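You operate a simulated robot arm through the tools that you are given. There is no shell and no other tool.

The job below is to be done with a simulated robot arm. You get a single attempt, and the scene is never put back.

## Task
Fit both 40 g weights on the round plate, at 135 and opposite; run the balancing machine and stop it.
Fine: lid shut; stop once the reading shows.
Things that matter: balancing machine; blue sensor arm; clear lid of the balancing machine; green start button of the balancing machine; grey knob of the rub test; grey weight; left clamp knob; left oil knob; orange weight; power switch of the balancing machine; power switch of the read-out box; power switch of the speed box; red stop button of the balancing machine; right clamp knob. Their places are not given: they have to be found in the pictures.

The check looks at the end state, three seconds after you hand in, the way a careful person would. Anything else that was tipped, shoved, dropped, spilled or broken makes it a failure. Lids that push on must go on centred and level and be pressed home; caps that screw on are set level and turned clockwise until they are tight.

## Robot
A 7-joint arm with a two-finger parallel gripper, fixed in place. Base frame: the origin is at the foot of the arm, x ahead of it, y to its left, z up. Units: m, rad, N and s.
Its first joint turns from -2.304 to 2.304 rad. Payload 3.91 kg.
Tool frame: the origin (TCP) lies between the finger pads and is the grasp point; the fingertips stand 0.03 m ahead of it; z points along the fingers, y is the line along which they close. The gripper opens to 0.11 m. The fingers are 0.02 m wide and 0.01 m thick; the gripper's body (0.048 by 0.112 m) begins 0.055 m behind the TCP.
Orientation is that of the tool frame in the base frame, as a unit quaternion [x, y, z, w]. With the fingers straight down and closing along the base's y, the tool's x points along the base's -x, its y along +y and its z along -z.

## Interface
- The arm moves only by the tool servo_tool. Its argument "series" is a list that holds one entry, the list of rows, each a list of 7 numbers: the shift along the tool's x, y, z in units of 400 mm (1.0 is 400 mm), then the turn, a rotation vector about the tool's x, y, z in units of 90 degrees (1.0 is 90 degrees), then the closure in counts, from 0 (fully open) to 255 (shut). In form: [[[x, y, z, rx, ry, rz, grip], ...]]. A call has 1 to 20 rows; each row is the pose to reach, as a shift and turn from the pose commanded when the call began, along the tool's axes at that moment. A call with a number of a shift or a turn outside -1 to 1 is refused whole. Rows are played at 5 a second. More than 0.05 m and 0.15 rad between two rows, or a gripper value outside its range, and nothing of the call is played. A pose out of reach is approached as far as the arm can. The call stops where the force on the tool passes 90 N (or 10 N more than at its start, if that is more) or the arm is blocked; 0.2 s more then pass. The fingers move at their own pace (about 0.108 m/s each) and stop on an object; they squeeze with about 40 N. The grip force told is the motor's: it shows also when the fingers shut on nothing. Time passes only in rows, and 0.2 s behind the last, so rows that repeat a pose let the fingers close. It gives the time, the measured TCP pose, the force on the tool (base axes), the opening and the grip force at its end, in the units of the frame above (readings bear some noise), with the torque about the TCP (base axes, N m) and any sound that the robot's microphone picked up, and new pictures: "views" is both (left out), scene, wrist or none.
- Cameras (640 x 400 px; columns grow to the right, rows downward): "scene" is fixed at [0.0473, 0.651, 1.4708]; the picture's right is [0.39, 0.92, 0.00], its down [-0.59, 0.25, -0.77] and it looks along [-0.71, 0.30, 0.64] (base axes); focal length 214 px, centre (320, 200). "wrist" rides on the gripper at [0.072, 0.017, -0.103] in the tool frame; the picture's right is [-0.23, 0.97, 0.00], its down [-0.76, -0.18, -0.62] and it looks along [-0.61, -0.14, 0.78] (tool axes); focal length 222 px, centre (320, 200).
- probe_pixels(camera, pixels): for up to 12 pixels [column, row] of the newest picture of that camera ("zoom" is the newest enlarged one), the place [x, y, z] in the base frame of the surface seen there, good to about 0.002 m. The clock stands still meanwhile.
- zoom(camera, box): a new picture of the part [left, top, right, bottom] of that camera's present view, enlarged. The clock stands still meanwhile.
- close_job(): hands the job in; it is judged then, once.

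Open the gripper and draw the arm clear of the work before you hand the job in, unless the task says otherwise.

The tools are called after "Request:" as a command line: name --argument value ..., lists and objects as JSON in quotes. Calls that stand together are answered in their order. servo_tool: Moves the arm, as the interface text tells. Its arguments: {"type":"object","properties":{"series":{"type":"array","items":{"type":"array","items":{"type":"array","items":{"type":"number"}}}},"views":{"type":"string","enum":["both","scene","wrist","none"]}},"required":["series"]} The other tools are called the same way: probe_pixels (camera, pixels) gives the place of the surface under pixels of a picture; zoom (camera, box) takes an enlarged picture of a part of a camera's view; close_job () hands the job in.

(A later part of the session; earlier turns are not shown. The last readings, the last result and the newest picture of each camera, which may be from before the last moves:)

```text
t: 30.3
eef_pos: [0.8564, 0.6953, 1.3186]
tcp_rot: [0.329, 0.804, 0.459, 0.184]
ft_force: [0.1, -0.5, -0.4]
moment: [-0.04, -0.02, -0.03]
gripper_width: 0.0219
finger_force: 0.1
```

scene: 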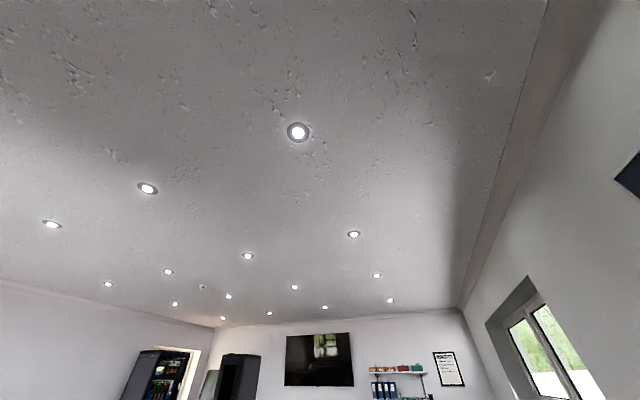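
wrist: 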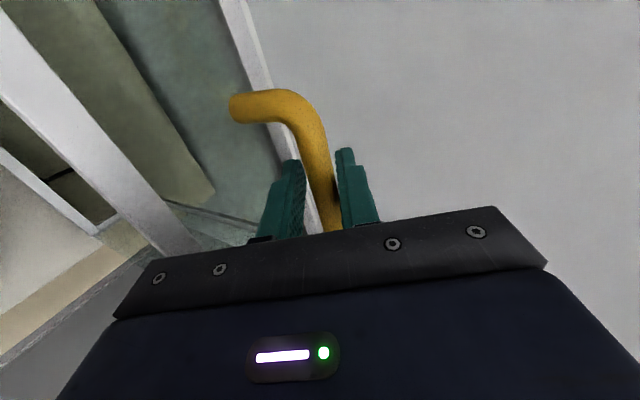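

The fingers are free now (forces zero) and the bar lies loosely between the tips, the lid resting open. I draw straight back 100 mm.

Request:
servo_tool --series '[[[0, 0, -0.05, 0, 0, 0, 204], [0, 0, -0.1, 0, 0, 0, 204], [0, 0, -0.175, 0, 0, 0, 204], [0, 0, -0.25, 0, 0, 0, 204]]]' --views "wrist"

```text
t: 31.3
eef_pos: [0.7968, 0.6343, 1.3704]
tcp_rot: [0.329, 0.805, 0.459, 0.184]
ft_force: [0.9, 0.0, -1.4]
moment: [0.04, -0.04, 0.01]
gripper_width: 0.022
finger_force: 0.0
```

wrist: 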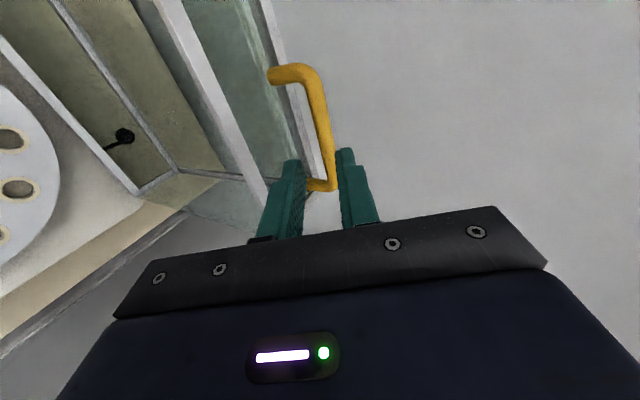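

The lid stands open by itself with the handle at (300,75)-(330,185). I move back over the machine with the tool straight down to view the open plate.

Request:
servo_tool --series '[[[0.0297, -0.0683, -0.0722, 0.0824, 0, 0, 204], [0.0594, -0.1366, -0.1443, 0.1648, 0, 0, 204], [0.0891, -0.2049, -0.2165, 0.2471, 0, 0, 204], [0.1188, -0.2732, -0.2887, 0.3295, 0, 0, 204], [0.1484, -0.3414, -0.3608, 0.4119, 0, 0, 204], [0.1781, -0.4097, -0.433, 0.4943, 0, 0, 204], [0.2078, -0.478, -0.5051, 0.5766, 0, 0, 204], [0.2375, -0.5463, -0.5773, 0.659, 0, 0, 204]]]' --views "wrist"

```text
t: 33.1
eef_pos: [0.5123, 0.478, 1.2987]
tcp_rot: [0.377, 0.926, 0.002, -0.002]
ft_force: [-0.4, 0.0, -1.0]
moment: [-0.01, 0.03, -0.01]
gripper_width: 0.0218
finger_force: 0.0
```

wrist: 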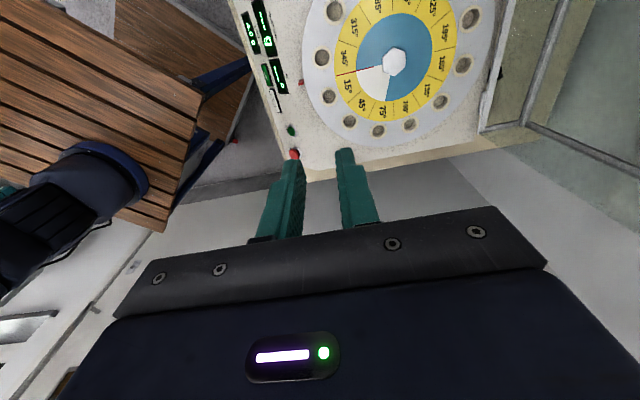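

The plate is open to view now. I zoom on it and probe hub, rim and hole rings.

Request:
zoom --camera "wrist" --box '[290, 0, 510, 160]'

Request:
probe_pixels --camera "wrist" --pixels '[[394, 62], [334, 10], [322, 57], [328, 96], [349, 120], [378, 130], [410, 124], [440, 101], [463, 65], [471, 18], [415, 112], [480, 90]]'

```text
2.50 times, centred on (400, 80) of wrist
```

zoom: 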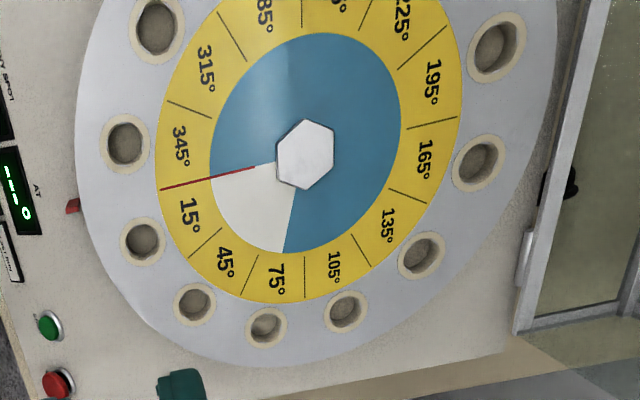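

```text
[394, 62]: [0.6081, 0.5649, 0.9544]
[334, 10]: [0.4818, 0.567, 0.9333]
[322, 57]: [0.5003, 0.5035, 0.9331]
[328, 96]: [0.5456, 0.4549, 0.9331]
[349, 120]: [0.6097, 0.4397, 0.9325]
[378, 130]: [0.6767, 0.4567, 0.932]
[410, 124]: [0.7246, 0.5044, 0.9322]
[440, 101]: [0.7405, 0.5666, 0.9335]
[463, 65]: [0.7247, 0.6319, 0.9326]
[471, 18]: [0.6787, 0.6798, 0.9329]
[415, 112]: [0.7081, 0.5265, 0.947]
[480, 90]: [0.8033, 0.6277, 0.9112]
```

The holes sit on a 0.129 m circle about (0.612,0.567): 315 at (0.483,0.567) and 135 at (0.741,0.567), plate top z 0.947, hole floor about 0.933. Next I go above the tray to inspect the 40 g weights.

Request:
servo_tool --series '[[[0.0938, 0.0011, 0.0465, 0, 0, -0.0614, 100], [0.1875, 0.0023, 0.093, 0, 0, -0.1228, 100], [0.2813, 0.0034, 0.1394, 0, 0, -0.1841, 100], [0.375, 0.0045, 0.1859, 0, 0, -0.2455, 100], [0.4688, 0.0056, 0.2324, 0, 0, -0.3069, 100], [0.5625, 0.0068, 0.2789, 0, 0, -0.3683, 100], [0.6563, 0.0079, 0.3253, 0, 0, -0.4296, 100], [0.75, 0.009, 0.3718, 0, 0, -0.491, 100]]]' --views "wrist"

```text
t: 34.9
eef_pos: [0.3004, 0.6915, 1.1563]
tcp_rot: [0.0, 1.0, 0.003, -0.002]
ft_force: [0.0, -0.3, 1.0]
moment: [0.01, 0.05, -0.03]
gripper_width: 0.0669
finger_force: 0.1
```

wrist: 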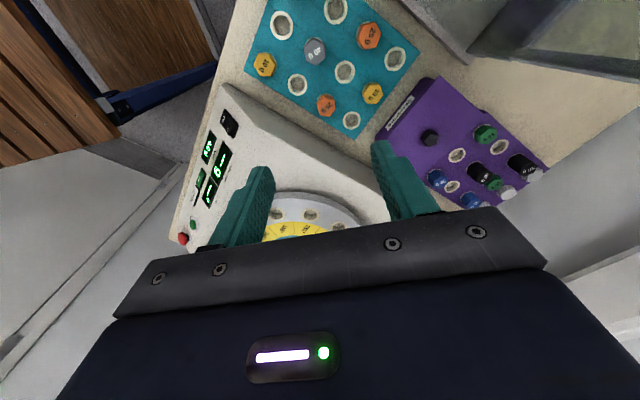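

The nearer 40 g weight is at (315,50). I zoom on the tray and probe its parts for heights and the casing's nearness.

Request:
zoom --camera "wrist" --box '[240, 0, 430, 140]'

Request:
zoom --camera "wrist" --box '[280, 20, 350, 80]'

Request:
probe_pixels --camera "wrist" --pixels '[[315, 48], [315, 68], [300, 60], [330, 90], [345, 71], [297, 84], [283, 25], [335, 12], [470, 45], [368, 33], [325, 60], [340, 40]]'

```text
2.86 times, centred on (335, 70) of wrist
```

zoom: 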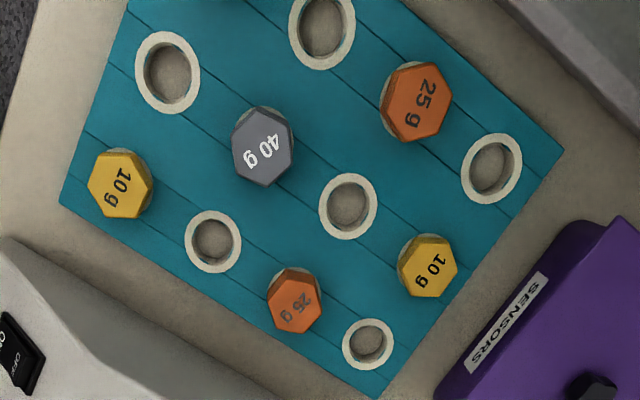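

```text
6.67 times, centred on (315, 50) of wrist
```

zoom: 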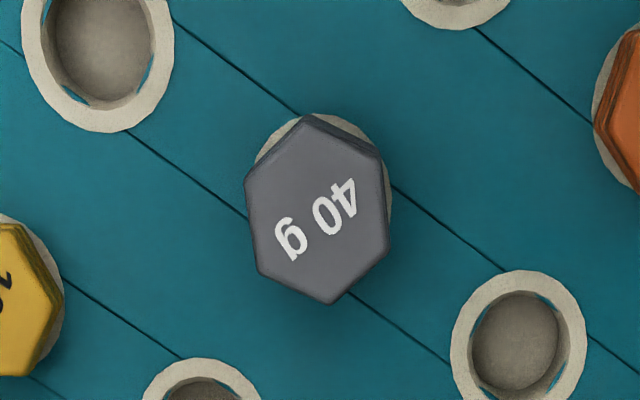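

```text
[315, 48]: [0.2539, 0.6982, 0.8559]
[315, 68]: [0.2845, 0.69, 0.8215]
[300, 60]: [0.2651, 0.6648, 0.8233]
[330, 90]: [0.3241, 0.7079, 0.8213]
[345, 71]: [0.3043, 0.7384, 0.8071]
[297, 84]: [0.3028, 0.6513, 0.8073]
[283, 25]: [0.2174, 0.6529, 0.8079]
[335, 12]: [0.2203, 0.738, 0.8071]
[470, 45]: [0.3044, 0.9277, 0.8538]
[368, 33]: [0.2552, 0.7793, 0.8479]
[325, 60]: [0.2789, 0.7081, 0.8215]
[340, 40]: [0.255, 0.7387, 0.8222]
```

The nearer 40 g weight is centred near (0.260,0.696), its top at 0.857 over the tray at 0.822, with flats facing about 81 degrees, 21 and -39. I move over it at z 0.95, turned 8.5 degrees, with a 60 mm opening.

Request:
servo_tool --series '[[[0.0202, 0.0023, 0.103, 0, 0, 0.0189, 116], [0.0404, 0.0045, 0.206, 0, 0, 0.0378, 116], [0.0606, 0.0068, 0.309, 0, 0, 0.0566, 116], [0.0808, 0.009, 0.412, 0, 0, 0.0755, 116], [0.101, 0.0113, 0.515, 0, 0, 0.0944, 116]]]' --views "wrist"

```text
t: 36.1
eef_pos: [0.2603, 0.6961, 0.9474]
tcp_rot: [0.075, 0.997, 0.003, -0.001]
ft_force: [-0.3, 0.1, -0.2]
moment: [0.03, 0.01, 0.02]
gripper_width: 0.0597
finger_force: 0.1
```

wrist: 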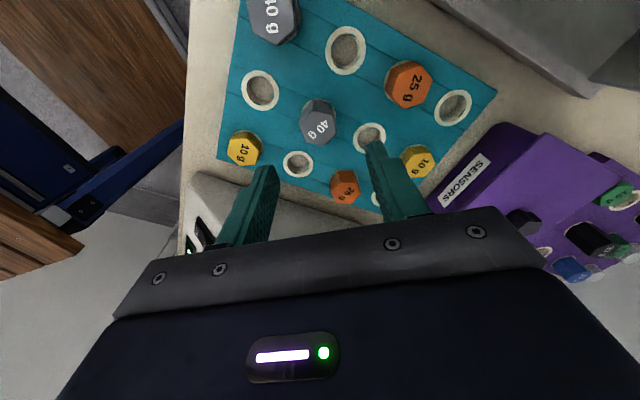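

The weight's head is at (318,120), close to the spot under the TCP, expected at (320,130). I zoom to measure the offset exactly.

Request:
zoom --camera "wrist" --box '[270, 80, 370, 160]'

Request:
probe_pixels --camera "wrist" --pixels '[[318, 118], [318, 125], [310, 120], [328, 120], [318, 142], [275, 10], [260, 90], [345, 50], [298, 163], [368, 138]]'

```text
5.00 times, centred on (320, 120) of wrist
```

zoom: 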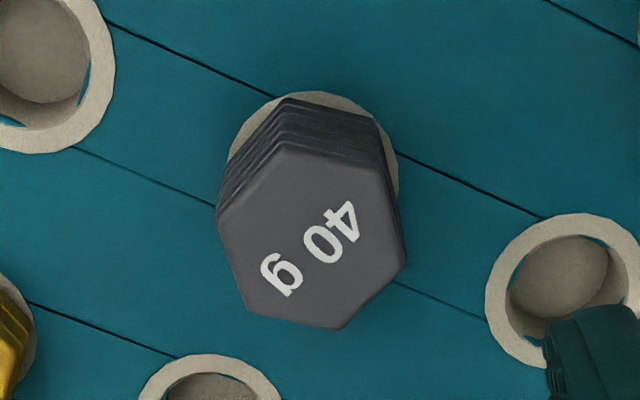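

```text
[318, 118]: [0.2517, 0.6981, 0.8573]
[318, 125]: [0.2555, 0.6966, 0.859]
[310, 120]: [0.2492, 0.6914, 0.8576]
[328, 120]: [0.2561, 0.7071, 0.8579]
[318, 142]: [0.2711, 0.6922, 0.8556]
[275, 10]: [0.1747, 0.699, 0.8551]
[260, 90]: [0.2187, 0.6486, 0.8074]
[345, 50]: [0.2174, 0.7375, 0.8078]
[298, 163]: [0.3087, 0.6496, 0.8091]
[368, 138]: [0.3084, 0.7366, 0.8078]
```

The head centre lies 2 mm toward the base from the TCP axis; flats are within 4 degrees of the finger line. I shift 2 mm and descend to z 0.857.

Request:
servo_tool --series '[[[0.005, -0.002, 0.075, 0, 0, 0, 116], [0.005, -0.002, 0.15, 0, 0, 0, 116], [0.005, -0.002, 0.2, 0, 0, 0, 116], [0.005, -0.002, 0.226, 0, 0, 0, 116], [0.005, -0.002, 0.226, 0, 0, 0, 116]]]' --views "wrist"

```text
t: 37.3
eef_pos: [0.2561, 0.696, 0.8573]
tcp_rot: [0.074, 0.997, 0.002, -0.002]
ft_force: [-1.1, 0.1, 0.0]
moment: [-0.01, -0.03, -0.01]
gripper_width: 0.0601
finger_force: 0.0
```

wrist: 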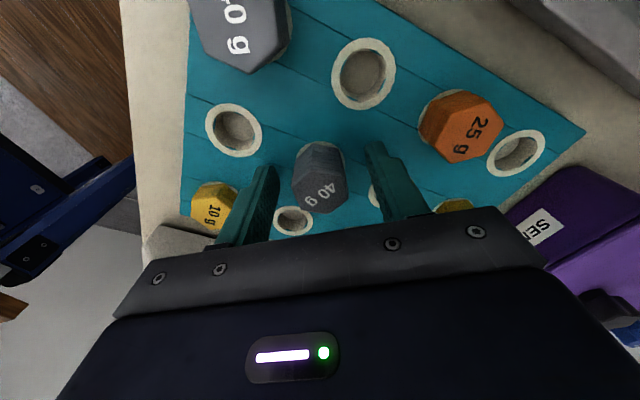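

The weight stands between the fingers at (320,188). I close on it.

Request:
servo_tool --series '[[[0, 0, 0, 0, 0, 0, 200], [0, 0, 0, 0, 0, 0, 255], [0, 0, 0, 0, 0, 0, 255], [0, 0, 0, 0, 0, 0, 255]]]' --views "wrist"

```text
t: 38.3
eef_pos: [0.2555, 0.6961, 0.8573]
tcp_rot: [0.075, 0.997, 0.002, -0.002]
ft_force: [0.7, 1.4, 0.6]
moment: [0.04, 0.02, -0.01]
gripper_width: 0.0301
finger_force: 39.7
```

wrist: 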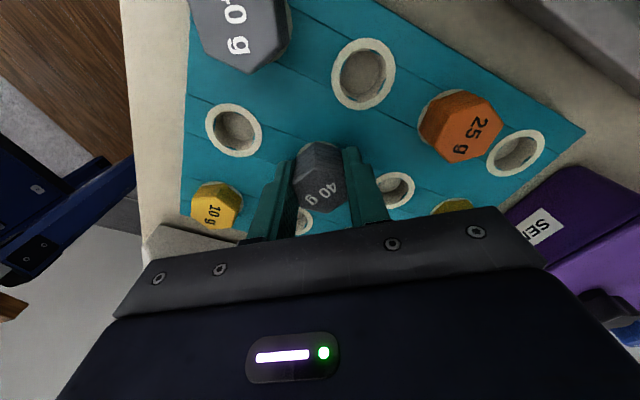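

It is held at 30.1 mm with hardly any side force. I lift 60 mm straight up.

Request:
servo_tool --series '[[[0, 0, -0.025, 0, 0, 0, 255], [0, 0, -0.05, 0, 0, 0, 255], [0, 0, -0.1, 0, 0, 0, 255], [0, 0, -0.15, 0, 0, 0, 255], [0, 0, -0.25, 0, 0, 0, 255], [0, 0, -0.35, 0, 0, 0, 255]]]' --views "wrist"

Request:
zoom --camera "wrist" --box '[250, 120, 400, 250]'

```text
t: 39.7
eef_pos: [0.2582, 0.6964, 0.9941]
tcp_rot: [0.074, 0.997, 0.003, -0.001]
ft_force: [0.2, -0.8, 0.3]
moment: [-0.03, 0.02, -0.02]
gripper_width: 0.0
finger_force: 37.7
```

wrist: 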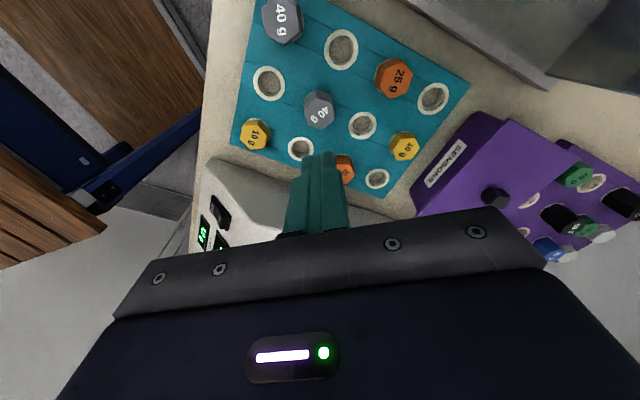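

```text
3.08 times, centred on (325, 185) of wrist
```

zoom: 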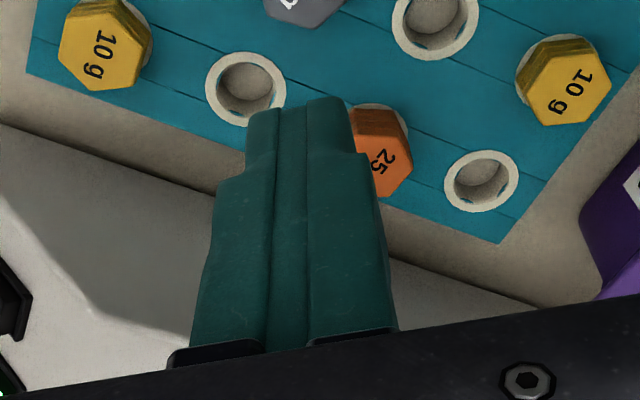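

The fingers came up empty and the weight still sits in its hole at (318,108), so it is held there or I slipped off. I look at it closely before trying again.

Request:
servo_tool --series '[[[0, 0, 0, 0, 0, 0, 116], [0, 0, 0, 0, 0, 0, 116]]]' --views "wrist"

Request:
zoom --camera "wrist" --box '[290, 80, 350, 140]'

Request:
zoom --camera "wrist" --box '[240, 0, 330, 60]'

Request:
probe_pixels --camera "wrist" --pixels '[[318, 112], [318, 97], [312, 95], [325, 95], [330, 100], [308, 105], [318, 90]]'

```text
t: 40.3
eef_pos: [0.2583, 0.6967, 0.995]
tcp_rot: [0.074, 0.997, 0.003, -0.002]
ft_force: [0.0, 0.5, 0.2]
moment: [-0.02, 0.0, 0.02]
gripper_width: 0.0598
finger_force: 0.1
```

wrist: 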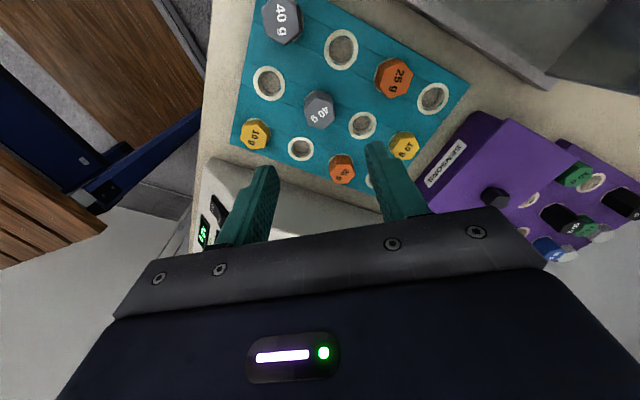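

```text
6.67 times, centred on (320, 110) of wrist
```

zoom: 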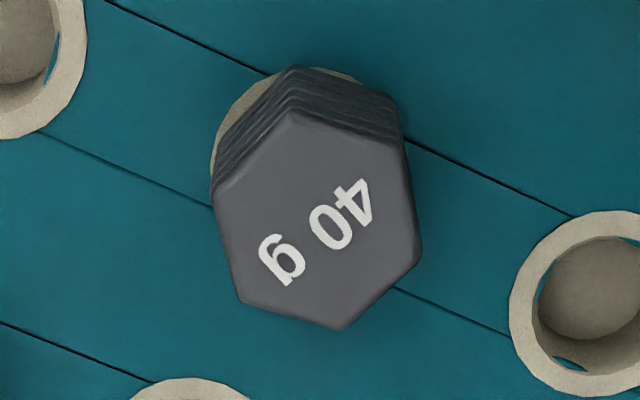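

```text
6.67 times, centred on (285, 30) of wrist
```

zoom: 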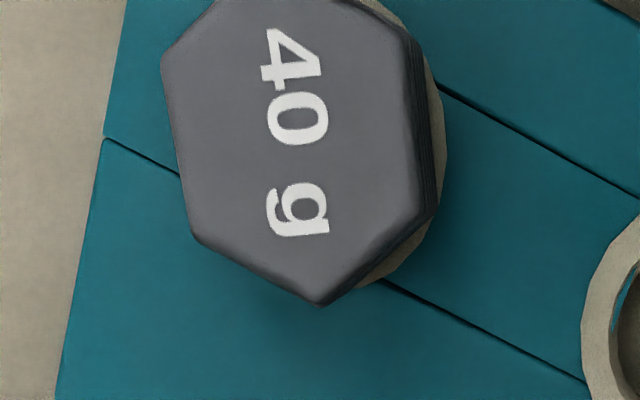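

```text
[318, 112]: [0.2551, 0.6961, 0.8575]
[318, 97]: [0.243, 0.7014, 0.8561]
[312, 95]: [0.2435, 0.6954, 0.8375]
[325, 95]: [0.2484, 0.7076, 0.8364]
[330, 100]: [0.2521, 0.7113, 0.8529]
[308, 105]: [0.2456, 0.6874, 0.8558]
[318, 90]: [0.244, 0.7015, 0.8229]
```

The weight seems unmoved apart from turning about 3 degrees with my grip, so its stem is round and something holds it down. I go back down, grip again and lift only 2 mm to read the force.

Request:
servo_tool --series '[[[0, 0, 0.1, 0, 0, 0, 116], [0, 0, 0.2, 0, 0, 0, 116], [0, 0, 0.3, 0, 0, 0, 116], [0, 0, 0.347, 0, 0, 0, 116], [0, 0, 0.347, 0, 0, 0, 255], [0, 0, 0.347, 0, 0, 0, 255], [0, 0, 0.347, 0, 0, 0, 255]]]' --views "none"

Request:
servo_tool --series '[[[0, 0, -0.0025, 0, 0, 0, 255], [0, 0, -0.005, 0, 0, 0, 255]]]' --views "none"

```text
t: 41.9
eef_pos: [0.2566, 0.697, 0.8563]
tcp_rot: [0.075, 0.997, 0.002, -0.001]
ft_force: [-0.1, 0.6, 0.0]
moment: [0.03, 0.03, 0.01]
gripper_width: 0.03
finger_force: 40.2
```

```text
t: 42.5
eef_pos: [0.2556, 0.6971, 0.8604]
tcp_rot: [0.073, 0.997, 0.003, -0.001]
ft_force: [-0.6, 0.1, 0.2]
moment: [0.02, -0.01, -0.04]
gripper_width: 0.0299
finger_force: 39.7
```

After a 2 mm lift the force is still about zero, so nothing holds it hard. I lift a further 4 mm slowly and look.

Request:
servo_tool --series '[[[0, 0, -0.005, 0, 0, 0, 255], [0, 0, -0.01, 0, 0, 0, 255]]]' --views "wrist"

Request:
zoom --camera "wrist" --box '[270, 120, 380, 230]'

```text
t: 43.1
eef_pos: [0.2552, 0.6968, 0.8642]
tcp_rot: [0.075, 0.997, 0.001, -0.001]
ft_force: [0.1, 0.0, -0.6]
moment: [0.0, 0.0, 0.0]
gripper_width: 0.0298
finger_force: 40.2
```

wrist: 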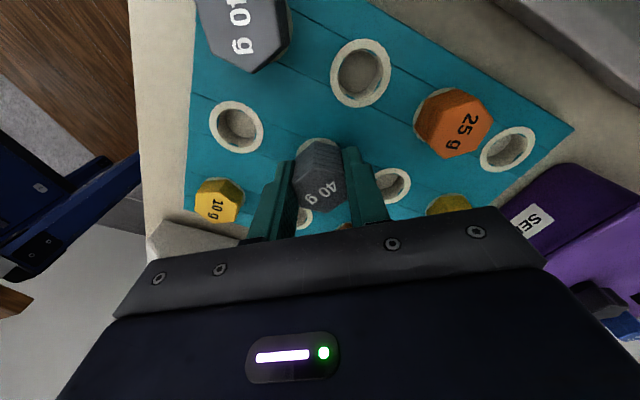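

```text
3.64 times, centred on (325, 175) of wrist
```

zoom: 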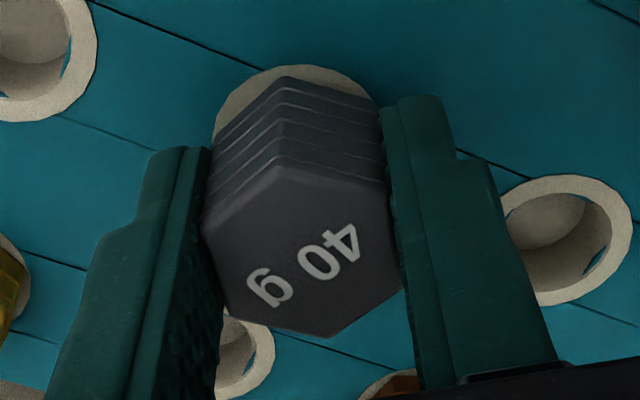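

I probe the weight's top to see if it came up with the fingers.

Request:
probe_pixels --camera "wrist" --pixels '[[320, 190], [312, 180], [330, 185], [320, 200], [322, 160], [310, 150]]'

```text
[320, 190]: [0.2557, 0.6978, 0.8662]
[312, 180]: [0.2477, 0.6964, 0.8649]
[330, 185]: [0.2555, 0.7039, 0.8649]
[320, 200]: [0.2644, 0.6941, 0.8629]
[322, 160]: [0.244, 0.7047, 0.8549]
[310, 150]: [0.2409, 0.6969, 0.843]
```

The top is now at 0.865, so it rises with the fingers. I continue slowly in small steps and watch whether it slips.

Request:
servo_tool --series '[[[0, 0, -0.005, 0, 0, 0, 255], [0, 0, -0.01, 0, 0, 0, 255], [0, 0, -0.015, 0, 0, 0, 255]]]' --views "wrist"

Request:
probe_pixels --camera "wrist" --pixels '[[320, 190], [312, 180], [330, 185], [320, 200], [322, 160], [310, 150]]'

Request:
zoom --camera "wrist" --box '[270, 120, 380, 230]'

```text
t: 43.9
eef_pos: [0.2558, 0.6965, 0.8704]
tcp_rot: [0.075, 0.997, 0.003, -0.001]
ft_force: [-0.3, 0.7, -0.6]
moment: [0.0, 0.0, -0.02]
gripper_width: 0.0301
finger_force: 39.7
```

wrist: 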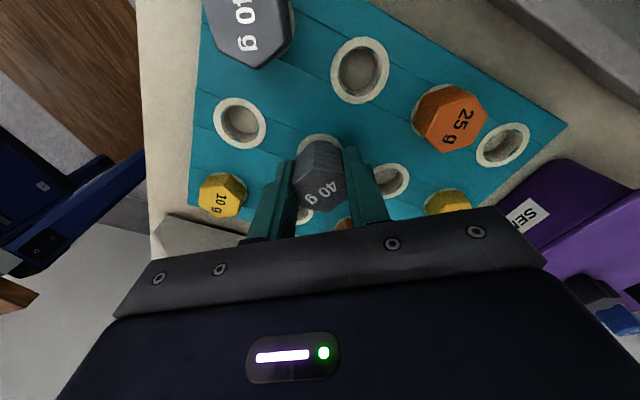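

```text
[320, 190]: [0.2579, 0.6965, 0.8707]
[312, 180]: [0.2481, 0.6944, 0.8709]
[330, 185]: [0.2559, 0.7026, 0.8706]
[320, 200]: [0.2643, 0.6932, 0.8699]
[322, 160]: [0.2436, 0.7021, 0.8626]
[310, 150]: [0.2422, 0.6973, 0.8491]
```

```text
3.64 times, centred on (325, 175) of wrist
```

zoom: 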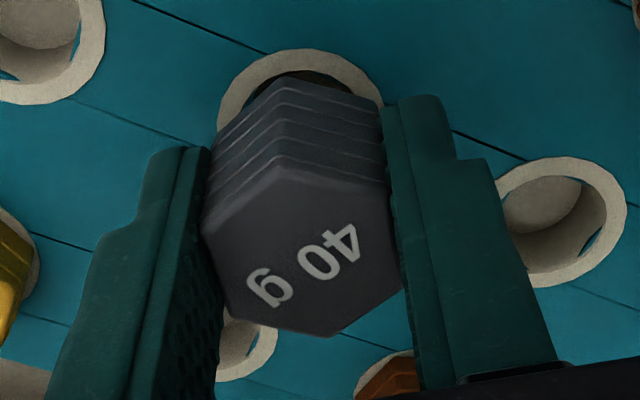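

It keeps rising with the fingers (top 0.8705), so slow motion works. I go on slowly until the stem clears the hole, then look.

Request:
servo_tool --series '[[[0, 0, -0.005, 0, 0, 0, 255], [0, 0, -0.01, 0, 0, 0, 255], [0, 0, -0.015, 0, 0, 0, 255], [0, 0, -0.02, 0, 0, 0, 255], [0, 0, -0.025, 0, 0, 0, 255], [0, 0, -0.03, 0, 0, 0, 255], [0, 0, -0.0375, 0, 0, 0, 255], [0, 0, -0.045, 0, 0, 0, 255]]]' --views "wrist"

Request:
zoom --camera "wrist" --box '[270, 120, 380, 230]'

Request:
probe_pixels --camera "wrist" --pixels '[[320, 190], [312, 180], [330, 185], [320, 200], [322, 160], [310, 150]]'

```text
t: 45.7
eef_pos: [0.257, 0.6969, 0.888]
tcp_rot: [0.075, 0.997, 0.003, -0.002]
ft_force: [-0.6, -0.5, -1.4]
moment: [0.01, 0.0, 0.0]
gripper_width: 0.03
finger_force: 40.1
```

wrist: 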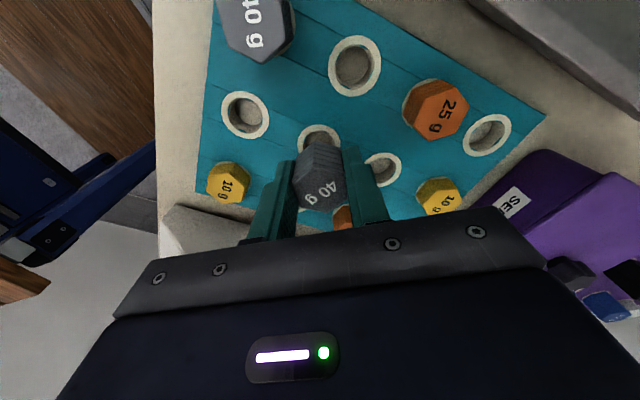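

```text
3.64 times, centred on (325, 175) of wrist
```

zoom: 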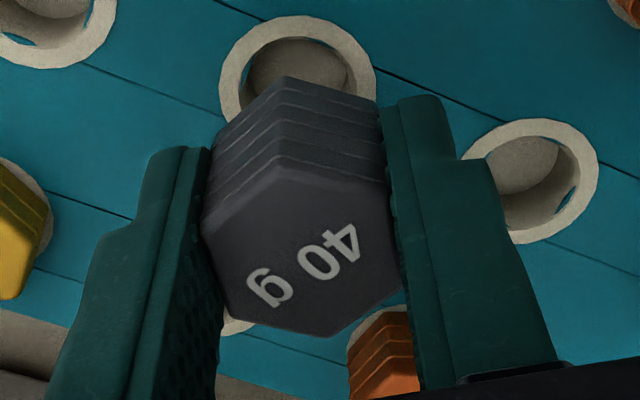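

```text
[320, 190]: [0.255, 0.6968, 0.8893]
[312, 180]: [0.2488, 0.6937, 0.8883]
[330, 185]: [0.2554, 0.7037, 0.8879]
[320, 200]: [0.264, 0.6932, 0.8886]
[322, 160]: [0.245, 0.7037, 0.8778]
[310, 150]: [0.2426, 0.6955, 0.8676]
```

The weight is fully out of its hole and firmly held; the ring's place in this zoom (outer edges x 219–377, top y 14) is my alignment reference at 66 mm above the seat surface. I raise it gently to z 1.10.

Request:
servo_tool --series '[[[0, 0, -0.03, 0, 0, 0, 255], [0, 0, -0.09, 0, 0, 0, 255], [0, 0, -0.16, 0, 0, 0, 255], [0, 0, -0.23, 0, 0, 0, 255], [0, 0, -0.3, 0, 0, 0, 255], [0, 0, -0.37, 0, 0, 0, 255], [0, 0, -0.44, 0, 0, 0, 255], [0, 0, -0.5, 0, 0, 0, 255], [0, 0, -0.53, 0, 0, 0, 255]]]' --views "wrist"

```text
t: 47.7
eef_pos: [0.2558, 0.6949, 1.0997]
tcp_rot: [0.074, 0.997, 0.003, -0.001]
ft_force: [0.7, -0.9, -0.8]
moment: [0.02, -0.01, 0.0]
gripper_width: 0.03
finger_force: 39.9
```

wrist: 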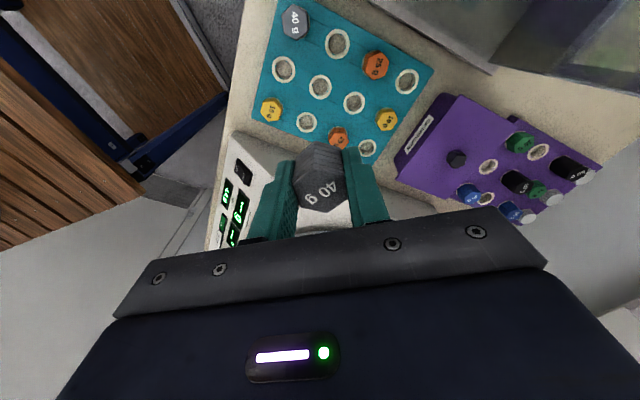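

It is safe in the grip. I carry it across toward the 135 hole in two gentle stretches, first half now.

Request:
servo_tool --series '[[[-0.04, -0.0044, 0, 0, 0, 0, 255], [-0.1, -0.011, 0, 0, 0, 0, 255], [-0.17, -0.0187, 0, 0, 0, 0, 255], [-0.24, -0.0264, 0, 0, 0, 0, 255], [-0.31, -0.0341, 0, 0, 0, 0, 255], [-0.38, -0.0418, 0, 0, 0, 0, 255], [-0.45, -0.0495, 0, 0, 0, 0, 255], [-0.52, -0.0572, 0, 0, 0, 0, 255], [-0.583, -0.0642, 0, 0, 0, 0, 255], [-0.623, -0.0686, 0, 0, 0, 0, 255]]]' --views "none"

Request:
servo_tool --series '[[[-0.04, -0.0044, 0, 0, 0, 0, 255], [-0.1, -0.011, 0, 0, 0, 0, 255], [-0.17, -0.0187, 0, 0, 0, 0, 255], [-0.24, -0.0264, 0, 0, 0, 0, 255], [-0.31, -0.0341, 0, 0, 0, 0, 255], [-0.38, -0.0418, 0, 0, 0, 0, 255], [-0.45, -0.0495, 0, 0, 0, 0, 255], [-0.52, -0.0572, 0, 0, 0, 0, 255], [-0.583, -0.0642, 0, 0, 0, 0, 255], [-0.623, -0.0686, 0, 0, 0, 0, 255]]]' --views "wrist"

```text
t: 49.9
eef_pos: [0.4992, 0.6319, 1.0995]
tcp_rot: [0.074, 0.997, 0.003, -0.002]
ft_force: [0.4, -0.1, -0.5]
moment: [-0.02, -0.05, 0.0]
gripper_width: 0.0299
finger_force: 40.1
```

```text
t: 52.1
eef_pos: [0.7413, 0.5678, 1.0985]
tcp_rot: [0.074, 0.997, 0.003, -0.002]
ft_force: [-0.8, 0.5, -0.1]
moment: [-0.03, -0.05, -0.02]
gripper_width: 0.0303
finger_force: 39.5
```

wrist: 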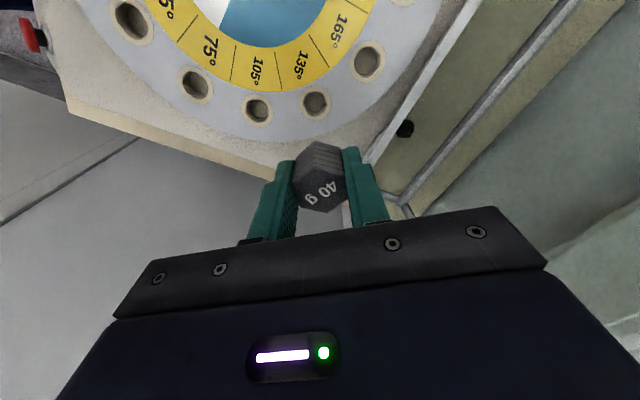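

The 135 hole ring is at (316,103), just ahead of the held weight; the spot under the TCP should be at about (320,109). I zoom to measure the ring centre.

Request:
zoom --camera "wrist" --box '[270, 60, 370, 150]'

Request:
probe_pixels --camera "wrist" --pixels '[[316, 85], [316, 120], [301, 103], [332, 101], [316, 103], [240, 110], [290, 110], [258, 107], [367, 62], [315, 92]]'

```text
4.44 times, centred on (320, 105) of wrist
```

zoom: 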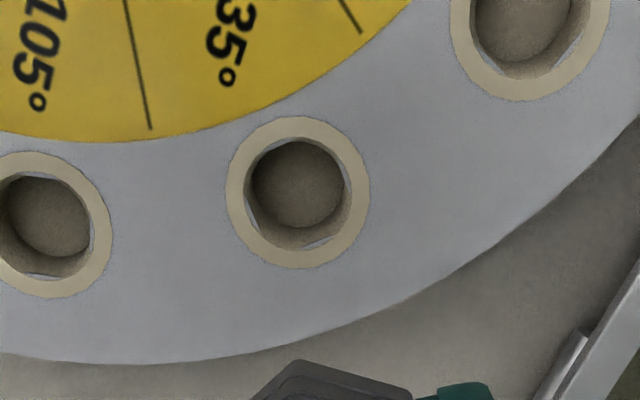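

```text
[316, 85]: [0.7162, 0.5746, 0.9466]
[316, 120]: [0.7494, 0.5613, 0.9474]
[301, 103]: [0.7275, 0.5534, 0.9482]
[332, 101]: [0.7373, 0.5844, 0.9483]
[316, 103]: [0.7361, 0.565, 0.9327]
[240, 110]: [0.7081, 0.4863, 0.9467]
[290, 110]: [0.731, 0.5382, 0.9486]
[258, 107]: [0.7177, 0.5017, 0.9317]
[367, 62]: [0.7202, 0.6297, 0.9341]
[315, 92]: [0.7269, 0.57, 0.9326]
```

The ring centre works out at about (0.733,0.566), 8 mm nearer than first thought because of the slanted view into the hole. I shift by that and lower to 66 mm above the plate for the reference comparison.

Request:
servo_tool --series '[[[0.0195, -0.0075, 0.03, 0, 0, 0, 255], [0.0195, -0.0075, 0.09, 0, 0, 0, 255], [0.0195, -0.0075, 0.15, 0, 0, 0, 255], [0.0195, -0.0075, 0.2, 0, 0, 0, 255], [0.0195, -0.0075, 0.2138, 0, 0, 0, 255], [0.0195, -0.0075, 0.2138, 0, 0, 0, 255]]]' --views "wrist"

Request:
zoom --camera "wrist" --box '[270, 120, 380, 230]'

```text
t: 53.5
eef_pos: [0.7327, 0.5657, 1.0133]
tcp_rot: [0.075, 0.997, 0.003, -0.001]
ft_force: [0.0, 0.0, 0.1]
moment: [-0.01, -0.03, 0.03]
gripper_width: 0.03
finger_force: 39.6
```

wrist: 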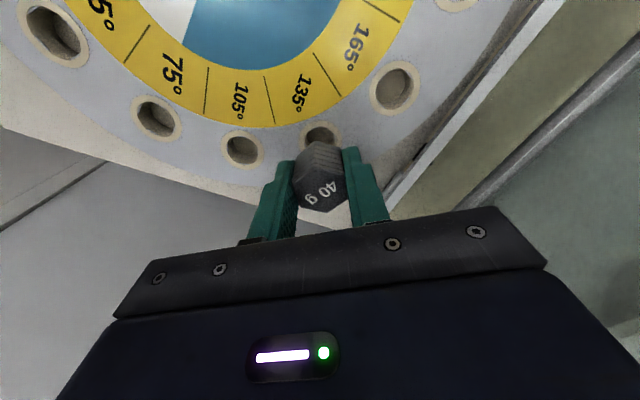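

```text
3.64 times, centred on (325, 175) of wrist
```

zoom: 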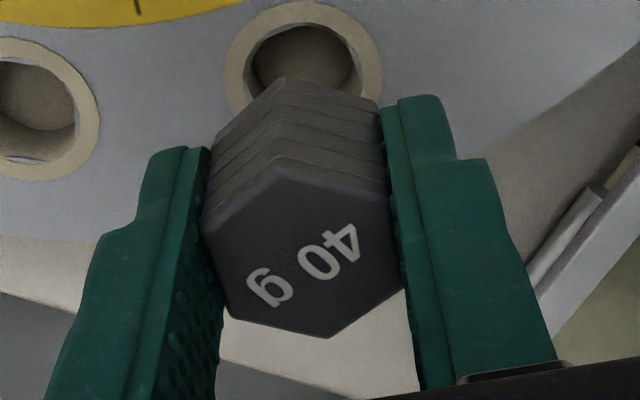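

Against the tray reference (ring outer 219–377, top 14) the ring is now at 225–383, top 0, so the tool must go about 1.3 mm right and 3.4 mm up in the picture. I make that shift and compare again.

Request:
servo_tool --series '[[[0.0075, 0.005, 0, 0, 0, 0, 255], [0.0075, 0.005, 0, 0, 0, 0, 255]]]' --views "wrist"

Request:
zoom --camera "wrist" --box '[270, 120, 380, 230]'

```text
t: 54.1
eef_pos: [0.7298, 0.5681, 1.013]
tcp_rot: [0.074, 0.997, 0.003, -0.002]
ft_force: [-0.6, -0.4, -1.0]
moment: [-0.01, 0.02, -0.02]
gripper_width: 0.0298
finger_force: 40.1
```

wrist: 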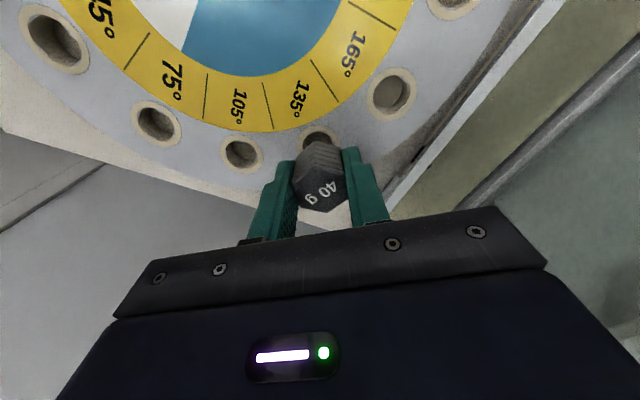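

```text
3.64 times, centred on (325, 175) of wrist
```

zoom: 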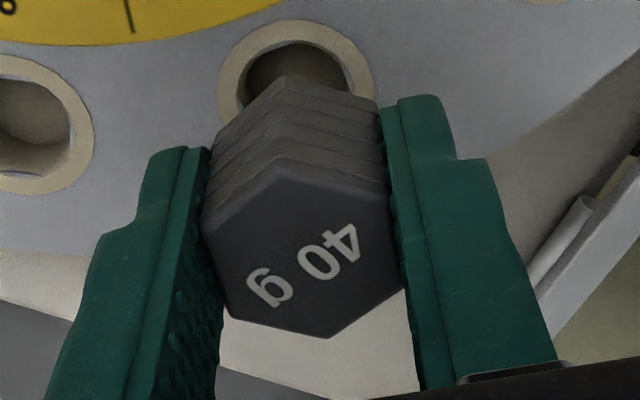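

Now ring outer is 218–374, top 19: slightly past the reference (219–377, 14). I go back about a quarter of that shift and lower to z 0.994, just short of the stem meeting the hole.

Request:
servo_tool --series '[[[-0.002, -0.0013, 0, 0, 0, 0, 255], [-0.002, -0.0013, 0.015, 0, 0, 0, 255], [-0.002, -0.0013, 0.03, 0, 0, 0, 255], [-0.002, -0.0013, 0.0475, 0, 0, 0, 255], [-0.002, -0.0013, 0.0475, 0, 0, 0, 255]]]' --views "wrist"

Request:
zoom --camera "wrist" --box '[270, 120, 380, 230]'

```text
t: 55.3
eef_pos: [0.7305, 0.5691, 0.9938]
tcp_rot: [0.075, 0.997, 0.003, -0.001]
ft_force: [0.4, -0.9, -1.8]
moment: [-0.02, 0.0, 0.01]
gripper_width: 0.0299
finger_force: 40.2
```

wrist: 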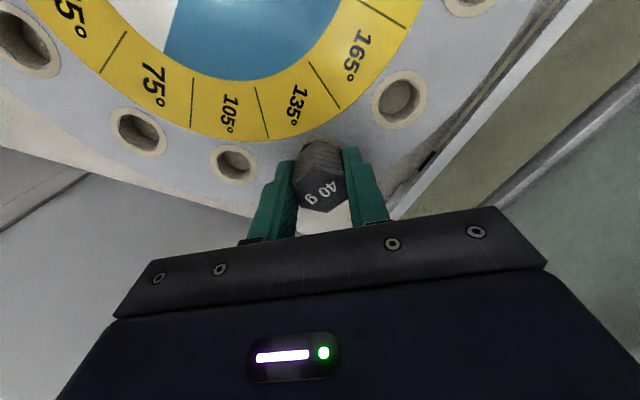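

```text
3.64 times, centred on (325, 175) of wrist
```

zoom: 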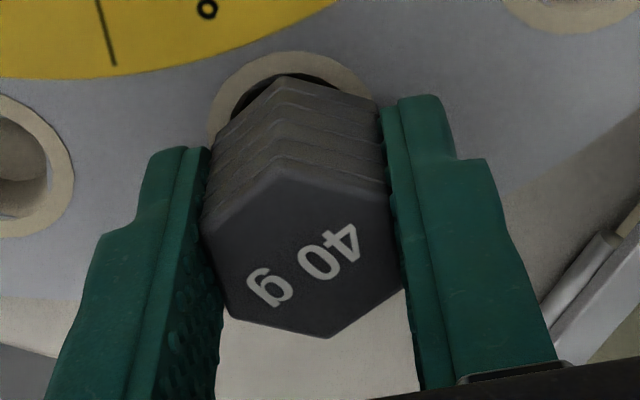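

I zoom tighter on the ring's visible upper arc to measure its left and right edges better.

Request:
zoom --camera "wrist" --box '[285, 125, 365, 175]'

Request:
probe_pixels --camera "wrist" --pixels '[[317, 135], [317, 138], [297, 155], [296, 150], [337, 147], [312, 200], [310, 165], [325, 165]]'

```text
8.00 times, centred on (325, 150) of wrist
```

zoom: 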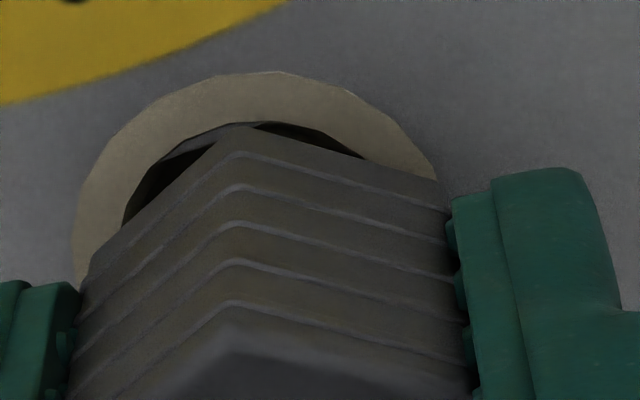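

```text
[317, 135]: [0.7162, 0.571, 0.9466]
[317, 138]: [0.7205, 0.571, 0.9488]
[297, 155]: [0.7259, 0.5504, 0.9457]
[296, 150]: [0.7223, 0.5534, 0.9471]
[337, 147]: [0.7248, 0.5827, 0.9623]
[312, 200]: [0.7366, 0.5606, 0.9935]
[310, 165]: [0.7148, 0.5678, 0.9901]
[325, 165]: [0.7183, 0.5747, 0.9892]
```

The ring centre is at about px 317.5 against 319.6 in the reference, so I shift 1.4 mm left in the picture and look again.

Request:
servo_tool --series '[[[0.0008, -0.0035, 0, 0, 0, 0, 255], [0.0008, -0.0035, 0, 0, 0, 0, 255]]]' --views "wrist"

Request:
zoom --camera "wrist" --box '[285, 125, 365, 175]'

```text
t: 55.9
eef_pos: [0.7307, 0.5663, 0.9928]
tcp_rot: [0.075, 0.997, 0.003, -0.001]
ft_force: [-0.3, -0.1, -0.2]
moment: [0.02, 0.01, -0.01]
gripper_width: 0.0302
finger_force: 40.5
```

wrist: 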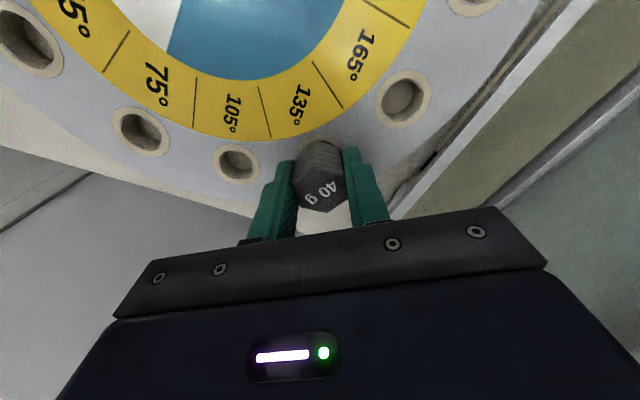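

```text
8.00 times, centred on (325, 150) of wrist
```

zoom: 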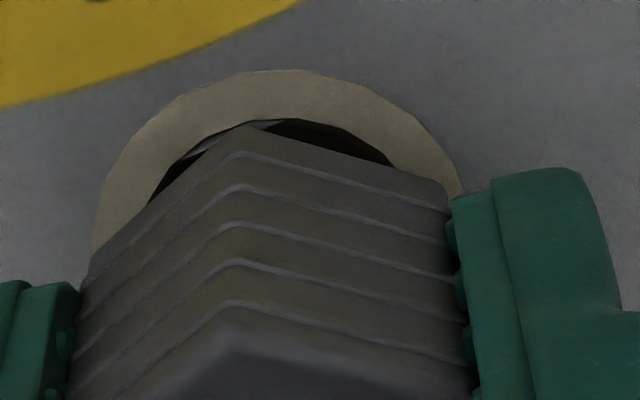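

The ring now matches the reference in both directions (centre px 319.8, top row 133.8). I lower slowly 6 mm and read the force.

Request:
servo_tool --series '[[[0, 0, 0.004, 0, 0, 0, 255], [0, 0, 0.008, 0, 0, 0, 255], [0, 0, 0.012, 0, 0, 0, 255], [0, 0, 0.015, 0, 0, 0, 255]]]' --views "none"

```text
t: 56.9
eef_pos: [0.7309, 0.5682, 0.9862]
tcp_rot: [0.075, 0.997, 0.002, 0.0]
ft_force: [-0.5, 0.2, -0.4]
moment: [-0.01, 0.0, 0.0]
gripper_width: 0.0302
finger_force: 39.5
```

No force at z 0.986, so the stem is entering the hole. I lower the rest in small steps.

Request:
servo_tool --series '[[[0, 0, 0.003, 0, 0, 0, 255], [0, 0, 0.006, 0, 0, 0, 255], [0, 0, 0.009, 0, 0, 0, 255]]]' --views "wrist"

Request:
zoom --camera "wrist" --box '[285, 125, 365, 175]'

Request:
probe_pixels --camera "wrist" --pixels '[[320, 190], [312, 180], [330, 185], [320, 200]]'

```text
t: 57.7
eef_pos: [0.73, 0.5665, 0.9841]
tcp_rot: [0.074, 0.997, 0.003, -0.001]
ft_force: [-0.2, -0.4, -0.3]
moment: [-0.03, -0.01, 0.0]
gripper_width: 0.0301
finger_force: 40.2
```

wrist: 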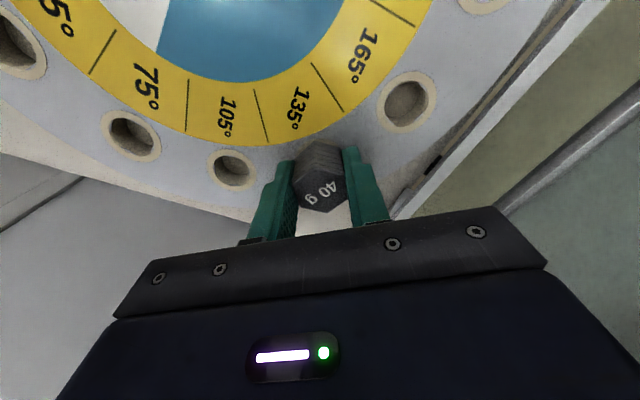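

```text
8.00 times, centred on (325, 150) of wrist
```

zoom: 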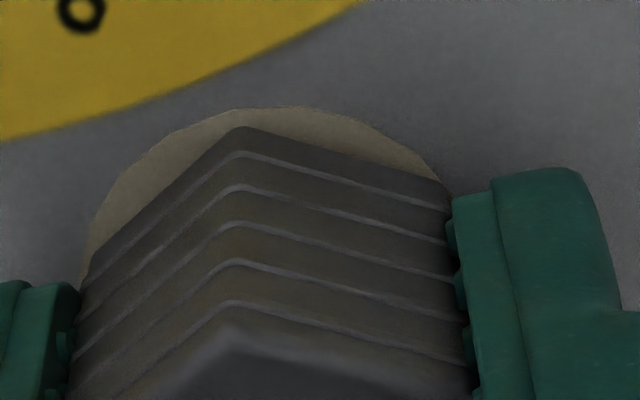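

```text
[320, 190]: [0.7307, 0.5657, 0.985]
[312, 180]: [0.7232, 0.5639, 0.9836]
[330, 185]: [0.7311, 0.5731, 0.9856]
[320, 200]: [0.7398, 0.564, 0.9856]
```

The weight's top is at 0.985, about 2–3 mm from seated. I lower 1 mm at a time, watching the force.

Request:
servo_tool --series '[[[0, 0, 0.0025, 0, 0, 0, 255], [0, 0, 0.005, 0, 0, 0, 255]]]' --views "none"

Request:
servo_tool --series '[[[0, 0, 0.0025, 0, 0, 0, 255], [0, 0, 0.0025, 0, 0, 0, 255]]]' --views "none"

```text
t: 58.3
eef_pos: [0.7312, 0.5663, 0.9821]
tcp_rot: [0.075, 0.997, 0.003, -0.002]
ft_force: [0.4, -0.7, 1.0]
moment: [-0.03, 0.01, 0.03]
gripper_width: 0.03
finger_force: 40.5
```

```text
t: 58.9
eef_pos: [0.7296, 0.5666, 0.9827]
tcp_rot: [0.074, 0.997, 0.002, 0.0]
ft_force: [-2.0, -0.6, 13.3]
moment: [-0.14, 0.02, 0.0]
gripper_width: 0.03
finger_force: 39.7
```

Contact at 13 N: the weight is seated. I release by opening the fingers and rise 80 mm slowly.

Request:
servo_tool --series '[[[0, 0, -0.0012, 0, 0, 0, 255], [0, 0, -0.0012, 0, 0, 0, 180], [0, 0, -0.0012, 0, 0, 0, 116], [0, 0, -0.0012, 0, 0, 0, 116], [0, 0, -0.02, 0, 0, 0, 116], [0, 0, -0.06, 0, 0, 0, 116], [0, 0, -0.12, 0, 0, 0, 116], [0, 0, -0.2, 0, 0, 0, 116]]]' --views "wrist"

Request:
zoom --camera "wrist" --box '[250, 60, 400, 180]'

```text
t: 60.7
eef_pos: [0.7298, 0.5654, 1.0615]
tcp_rot: [0.075, 0.997, 0.002, -0.002]
ft_force: [-0.3, 0.0, 0.2]
moment: [-0.01, 0.04, 0.0]
gripper_width: 0.0602
finger_force: 0.1
```

wrist: 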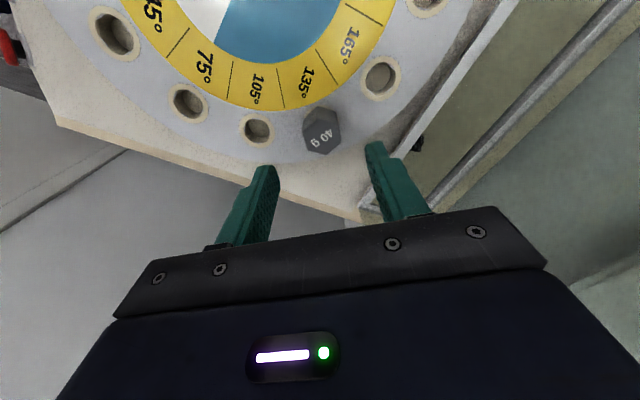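

```text
3.33 times, centred on (325, 120) of wrist
```

zoom: 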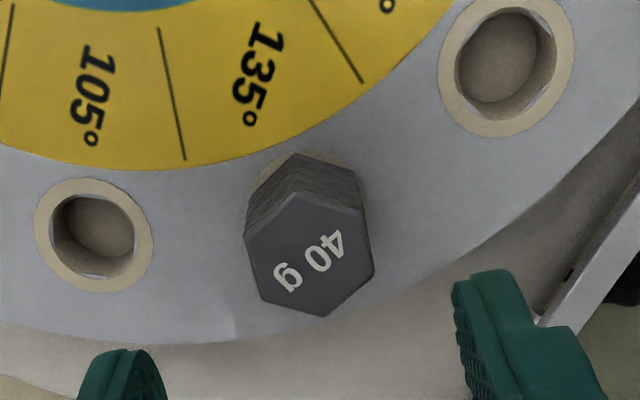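

The weight sits at 135 (zoom (310,255)) with the fingers clear. I probe its top and then return to the tray for the second weight.

Request:
probe_pixels --camera "wrist" --pixels '[[321, 135], [315, 130], [328, 130], [322, 145]]'

Request:
servo_tool --series '[[[0.04, 0.004, -0.1, 0, 0, 0, 116], [0.12, 0.0123, -0.16, 0, 0, 0, 116], [0.22, 0.0225, -0.2, 0, 0, 0, 116], [0.33, 0.0337, -0.225, 0, 0, 0, 116], [0.44, 0.045, -0.225, 0, 0, 0, 116], [0.54, 0.055, -0.225, 0, 0, 0, 116], [0.629, 0.064, -0.225, 0, 0, 0, 116]]]' --views "none"

Request:
servo_tool --series '[[[0.11, 0.0112, 0, 0, 0, 0, 116], [0.22, 0.0225, 0, 0, 0, 0, 116], [0.33, 0.0337, 0, 0, 0, 0, 116], [0.44, 0.045, 0, 0, 0, 0, 116], [0.54, 0.055, 0, 0, 0, 0, 116], [0.629, 0.064, 0, 0, 0, 0, 116]]]' --views "wrist"

```text
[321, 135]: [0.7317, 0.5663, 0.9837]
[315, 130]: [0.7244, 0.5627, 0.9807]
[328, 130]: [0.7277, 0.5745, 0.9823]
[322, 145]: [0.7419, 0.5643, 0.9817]
```

```text
t: 62.3
eef_pos: [0.4883, 0.6273, 1.1506]
tcp_rot: [0.075, 0.997, 0.003, -0.002]
ft_force: [0.2, -0.3, -0.7]
moment: [0.01, 0.08, 0.0]
gripper_width: 0.0602
finger_force: 0.0
```

```text
t: 63.7
eef_pos: [0.2412, 0.6904, 1.1531]
tcp_rot: [0.075, 0.997, 0.002, -0.001]
ft_force: [0.2, 0.7, -0.1]
moment: [0.01, 0.04, 0.03]
gripper_width: 0.06
finger_force: 0.1
```

wrist: 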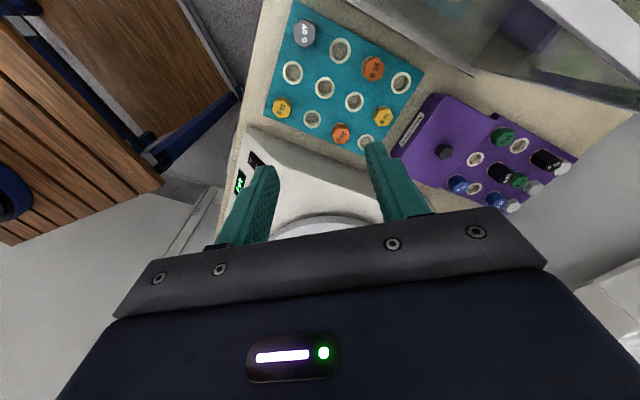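

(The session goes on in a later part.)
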